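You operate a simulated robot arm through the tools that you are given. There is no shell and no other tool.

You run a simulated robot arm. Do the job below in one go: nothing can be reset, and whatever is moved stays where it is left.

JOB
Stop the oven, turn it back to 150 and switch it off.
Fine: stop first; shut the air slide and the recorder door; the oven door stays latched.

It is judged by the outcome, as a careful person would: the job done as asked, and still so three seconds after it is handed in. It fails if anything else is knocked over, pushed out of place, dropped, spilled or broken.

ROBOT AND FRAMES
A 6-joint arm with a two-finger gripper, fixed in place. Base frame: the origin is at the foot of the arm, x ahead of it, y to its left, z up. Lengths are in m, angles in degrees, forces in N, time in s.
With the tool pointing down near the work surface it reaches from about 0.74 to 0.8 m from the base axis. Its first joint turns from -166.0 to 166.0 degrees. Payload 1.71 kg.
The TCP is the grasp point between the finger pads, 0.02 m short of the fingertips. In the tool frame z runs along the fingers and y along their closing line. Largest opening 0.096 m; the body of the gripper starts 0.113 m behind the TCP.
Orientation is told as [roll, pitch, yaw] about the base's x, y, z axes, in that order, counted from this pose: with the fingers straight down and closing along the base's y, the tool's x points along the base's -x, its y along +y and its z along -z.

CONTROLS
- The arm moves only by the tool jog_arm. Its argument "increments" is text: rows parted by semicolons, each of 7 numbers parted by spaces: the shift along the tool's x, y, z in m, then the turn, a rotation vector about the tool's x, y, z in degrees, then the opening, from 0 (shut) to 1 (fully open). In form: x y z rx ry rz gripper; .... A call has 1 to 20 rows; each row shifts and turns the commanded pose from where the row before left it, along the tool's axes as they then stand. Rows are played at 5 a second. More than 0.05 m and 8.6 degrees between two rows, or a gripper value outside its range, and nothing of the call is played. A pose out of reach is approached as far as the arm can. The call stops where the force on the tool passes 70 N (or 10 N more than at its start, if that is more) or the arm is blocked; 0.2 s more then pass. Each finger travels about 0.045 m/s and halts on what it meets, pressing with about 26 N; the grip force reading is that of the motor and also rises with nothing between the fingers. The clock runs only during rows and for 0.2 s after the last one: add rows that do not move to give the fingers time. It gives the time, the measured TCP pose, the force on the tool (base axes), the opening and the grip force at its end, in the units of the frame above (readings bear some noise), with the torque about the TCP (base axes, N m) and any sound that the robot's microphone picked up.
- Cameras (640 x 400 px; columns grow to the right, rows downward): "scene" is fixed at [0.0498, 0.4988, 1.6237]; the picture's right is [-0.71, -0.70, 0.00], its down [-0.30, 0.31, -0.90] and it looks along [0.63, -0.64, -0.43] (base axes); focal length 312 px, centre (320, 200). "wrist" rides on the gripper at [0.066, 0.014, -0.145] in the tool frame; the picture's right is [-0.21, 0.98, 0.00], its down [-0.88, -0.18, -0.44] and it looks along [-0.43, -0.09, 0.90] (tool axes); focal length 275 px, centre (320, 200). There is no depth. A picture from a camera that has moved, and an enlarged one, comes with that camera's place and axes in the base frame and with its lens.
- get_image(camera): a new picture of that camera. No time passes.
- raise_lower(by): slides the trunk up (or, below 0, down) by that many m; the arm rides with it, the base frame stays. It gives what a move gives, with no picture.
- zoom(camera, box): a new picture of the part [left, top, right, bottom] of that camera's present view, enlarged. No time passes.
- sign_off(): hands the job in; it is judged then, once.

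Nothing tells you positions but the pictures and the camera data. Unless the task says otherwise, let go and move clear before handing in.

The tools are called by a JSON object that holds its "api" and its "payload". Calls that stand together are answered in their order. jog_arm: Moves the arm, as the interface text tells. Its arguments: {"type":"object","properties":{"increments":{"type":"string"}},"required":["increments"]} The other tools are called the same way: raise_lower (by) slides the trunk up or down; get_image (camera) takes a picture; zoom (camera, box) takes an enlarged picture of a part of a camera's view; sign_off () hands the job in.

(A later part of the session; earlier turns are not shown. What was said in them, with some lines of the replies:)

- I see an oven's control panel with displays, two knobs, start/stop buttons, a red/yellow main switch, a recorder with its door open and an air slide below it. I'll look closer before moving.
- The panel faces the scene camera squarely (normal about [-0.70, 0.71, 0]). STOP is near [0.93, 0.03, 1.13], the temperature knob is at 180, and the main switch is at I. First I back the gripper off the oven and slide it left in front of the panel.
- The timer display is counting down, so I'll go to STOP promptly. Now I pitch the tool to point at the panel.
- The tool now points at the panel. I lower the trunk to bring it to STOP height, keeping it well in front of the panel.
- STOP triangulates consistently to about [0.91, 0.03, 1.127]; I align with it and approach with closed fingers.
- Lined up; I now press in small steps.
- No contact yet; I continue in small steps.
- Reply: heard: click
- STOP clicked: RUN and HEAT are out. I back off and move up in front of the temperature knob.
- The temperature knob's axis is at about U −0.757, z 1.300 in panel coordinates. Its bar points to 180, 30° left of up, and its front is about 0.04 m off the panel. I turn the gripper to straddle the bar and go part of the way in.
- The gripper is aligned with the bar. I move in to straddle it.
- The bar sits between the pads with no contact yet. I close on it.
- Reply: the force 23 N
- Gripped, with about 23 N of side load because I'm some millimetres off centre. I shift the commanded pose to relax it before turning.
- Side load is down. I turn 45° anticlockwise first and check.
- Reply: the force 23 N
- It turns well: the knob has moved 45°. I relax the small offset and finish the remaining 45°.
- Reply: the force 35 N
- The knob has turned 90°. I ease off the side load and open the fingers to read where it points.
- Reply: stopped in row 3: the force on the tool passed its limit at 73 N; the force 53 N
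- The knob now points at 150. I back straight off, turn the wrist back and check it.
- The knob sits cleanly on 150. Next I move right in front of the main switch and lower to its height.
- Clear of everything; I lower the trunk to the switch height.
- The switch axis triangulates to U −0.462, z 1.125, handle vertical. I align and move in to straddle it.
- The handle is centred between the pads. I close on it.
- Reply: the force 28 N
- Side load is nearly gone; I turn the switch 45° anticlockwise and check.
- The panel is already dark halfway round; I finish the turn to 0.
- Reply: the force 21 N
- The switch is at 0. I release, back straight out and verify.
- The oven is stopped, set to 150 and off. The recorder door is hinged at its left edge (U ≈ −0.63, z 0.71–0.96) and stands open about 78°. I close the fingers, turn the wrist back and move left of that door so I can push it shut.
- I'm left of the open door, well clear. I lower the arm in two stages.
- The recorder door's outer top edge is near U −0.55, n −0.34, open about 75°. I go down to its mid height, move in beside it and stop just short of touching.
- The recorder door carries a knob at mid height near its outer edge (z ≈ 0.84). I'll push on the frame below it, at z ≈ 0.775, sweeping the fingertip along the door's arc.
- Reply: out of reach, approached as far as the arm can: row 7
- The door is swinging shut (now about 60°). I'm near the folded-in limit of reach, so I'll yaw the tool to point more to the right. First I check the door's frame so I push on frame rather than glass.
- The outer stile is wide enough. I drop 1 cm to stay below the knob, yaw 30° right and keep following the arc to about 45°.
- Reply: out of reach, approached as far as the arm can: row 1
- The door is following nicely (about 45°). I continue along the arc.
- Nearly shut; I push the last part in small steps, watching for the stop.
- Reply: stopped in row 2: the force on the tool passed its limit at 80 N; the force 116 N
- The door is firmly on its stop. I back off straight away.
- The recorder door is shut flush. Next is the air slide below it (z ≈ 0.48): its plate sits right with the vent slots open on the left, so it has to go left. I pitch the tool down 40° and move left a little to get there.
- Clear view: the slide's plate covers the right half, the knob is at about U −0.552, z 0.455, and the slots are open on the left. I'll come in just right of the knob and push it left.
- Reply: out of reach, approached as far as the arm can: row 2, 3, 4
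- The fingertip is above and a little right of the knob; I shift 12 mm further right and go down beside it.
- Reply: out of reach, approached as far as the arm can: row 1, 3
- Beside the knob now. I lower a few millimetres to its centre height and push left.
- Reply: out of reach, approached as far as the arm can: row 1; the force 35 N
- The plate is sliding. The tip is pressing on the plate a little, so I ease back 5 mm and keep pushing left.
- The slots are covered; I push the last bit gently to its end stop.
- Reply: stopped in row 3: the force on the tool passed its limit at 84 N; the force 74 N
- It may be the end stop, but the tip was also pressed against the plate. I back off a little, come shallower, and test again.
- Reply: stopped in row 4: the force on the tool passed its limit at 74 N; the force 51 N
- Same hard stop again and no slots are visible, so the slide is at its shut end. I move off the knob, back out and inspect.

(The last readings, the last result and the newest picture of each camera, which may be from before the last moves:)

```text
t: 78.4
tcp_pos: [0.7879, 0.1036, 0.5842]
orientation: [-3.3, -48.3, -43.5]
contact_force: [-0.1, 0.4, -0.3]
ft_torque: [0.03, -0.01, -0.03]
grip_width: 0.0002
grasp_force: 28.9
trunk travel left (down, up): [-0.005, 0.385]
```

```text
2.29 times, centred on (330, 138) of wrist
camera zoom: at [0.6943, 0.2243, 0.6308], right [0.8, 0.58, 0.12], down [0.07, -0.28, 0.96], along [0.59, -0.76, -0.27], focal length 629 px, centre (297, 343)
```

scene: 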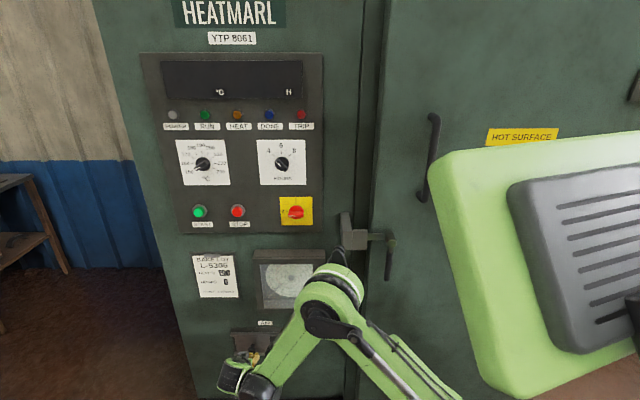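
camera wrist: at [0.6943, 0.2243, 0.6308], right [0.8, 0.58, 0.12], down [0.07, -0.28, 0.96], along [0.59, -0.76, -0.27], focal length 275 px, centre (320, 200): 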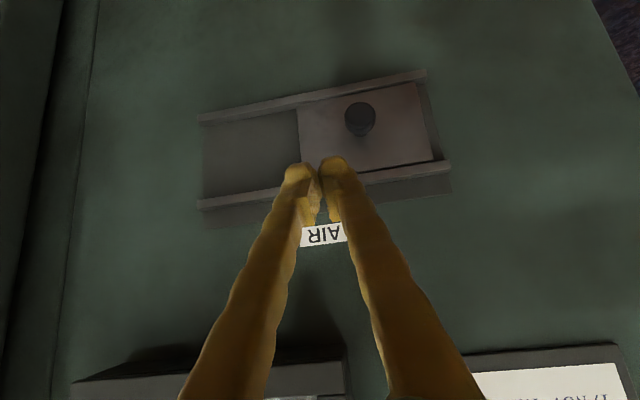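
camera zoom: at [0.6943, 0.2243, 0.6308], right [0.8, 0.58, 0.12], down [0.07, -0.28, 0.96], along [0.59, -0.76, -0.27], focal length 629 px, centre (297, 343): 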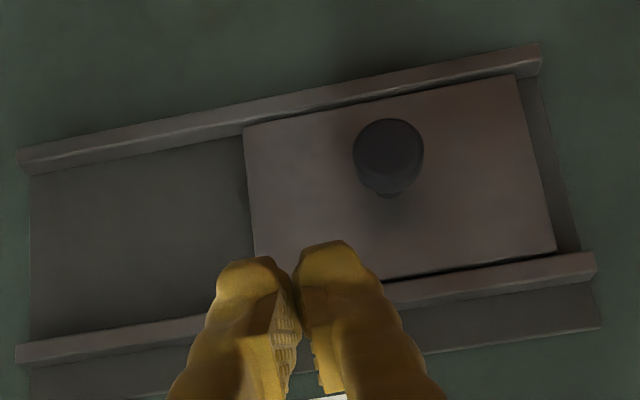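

The slide is fully across with every slot covered. I pull further clear of the oven and take a last look at everything.

{"api": "jog_arm", "payload": {"increments": "0.0257 0.02 -0.0306 0 0 0 0; 0.0257 0.02 -0.0306 0 0 0 0; 0 0.03 0 0 0 0 0; 0 0.03 0 0 0 0 0; 0 0 0 0 0 0 0"}}

{"api": "get_image", "payload": {"camera": "scene"}}

{"api": "zoom", "payload": {"camera": "scene", "box": [140, 50, 360, 240]}}

{"api": "zoom", "payload": {"camera": "scene", "box": [180, 200, 420, 380]}}

{"api": "get_image", "payload": {"camera": "wrist"}}

```text
t: 79.6
tcp_pos: [0.8048, 0.2312, 0.583]
orientation: [-3.4, -48.3, -43.5]
contact_force: [-0.5, -0.5, 0.1]
ft_torque: [0.05, 0.0, 0.01]
grip_width: 0.0001
grasp_force: 29.3
trunk travel left (down, up): [-0.005, 0.385]
```

```text
taken
```

scene: 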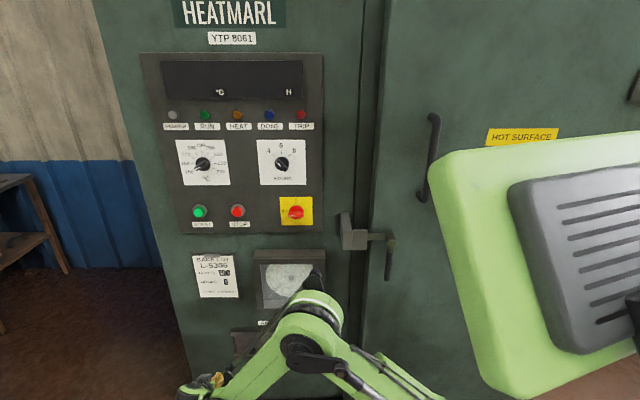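

```text
2.11 times, centred on (250, 145) of scene
camera zoom: at [0.0498, 0.4988, 1.6237], right [-0.71, -0.7, 0.0], down [-0.3, 0.31, -0.9], along [0.63, -0.64, -0.43], focal length 657 px, centre (467, 316)
```

zoom: 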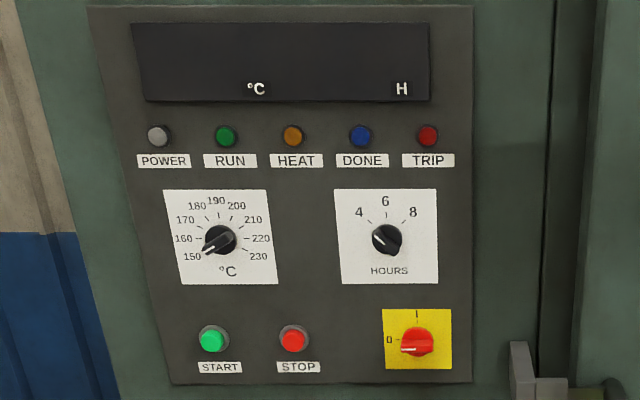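

```text
2.22 times, centred on (300, 290) of scene
camera zoom: at [0.0498, 0.4988, 1.6237], right [-0.71, -0.7, 0.0], down [-0.3, 0.31, -0.9], along [0.63, -0.64, -0.43], focal length 693 px, centre (364, 0)
```

zoom: 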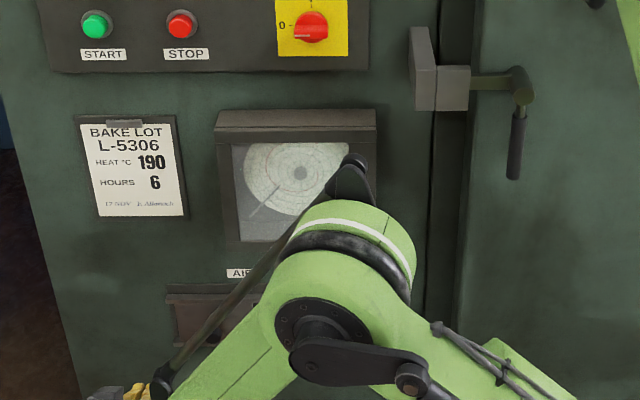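

```text
taken
camera wrist: at [0.7105, 0.3519, 0.6291], right [0.8, 0.58, 0.12], down [0.07, -0.28, 0.96], along [0.59, -0.76, -0.27], focal length 275 px, centre (320, 200)
```

wrist: 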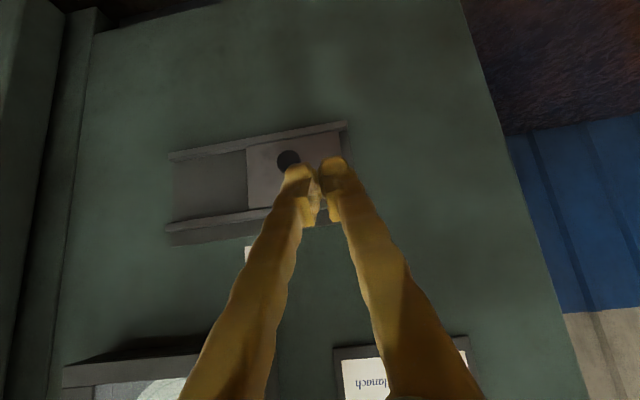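

The panel is dark with the temperature knob on 150 and the main switch at 0. The recorder door and air slide are shut, and the oven door latch is as it was. The arm is clear, so I hand the job in.

{"api": "sign_off", "payload": {}}

```text
The job is handed in.
```

The oven is stopped, set back to 150 and switched off, and I've handed the job in. In the last pictures everything was as asked:

- **Stop:** I pressed STOP first. It clicked, and the RUN and HEAT lamps went out.
- **Temperature:** the knob points at 150. The hours knob was not touched.
- **Main switch:** it is at 0, and the displays and all the lamps are dark.
- **Recorder door:** it is shut flush against its stop.
- **Air slide:** it is pushed across to its end stop, with every slot covered.
- **Oven door:** I never touched it, and the latch handle is where it started.

A few moves passed the 70 N force limit and stopped the arm: once easing the temperature knob, once at the recorder door's stop and twice at the slide's. I saw no damage or shift afterwards. The arm finished clear of the oven.
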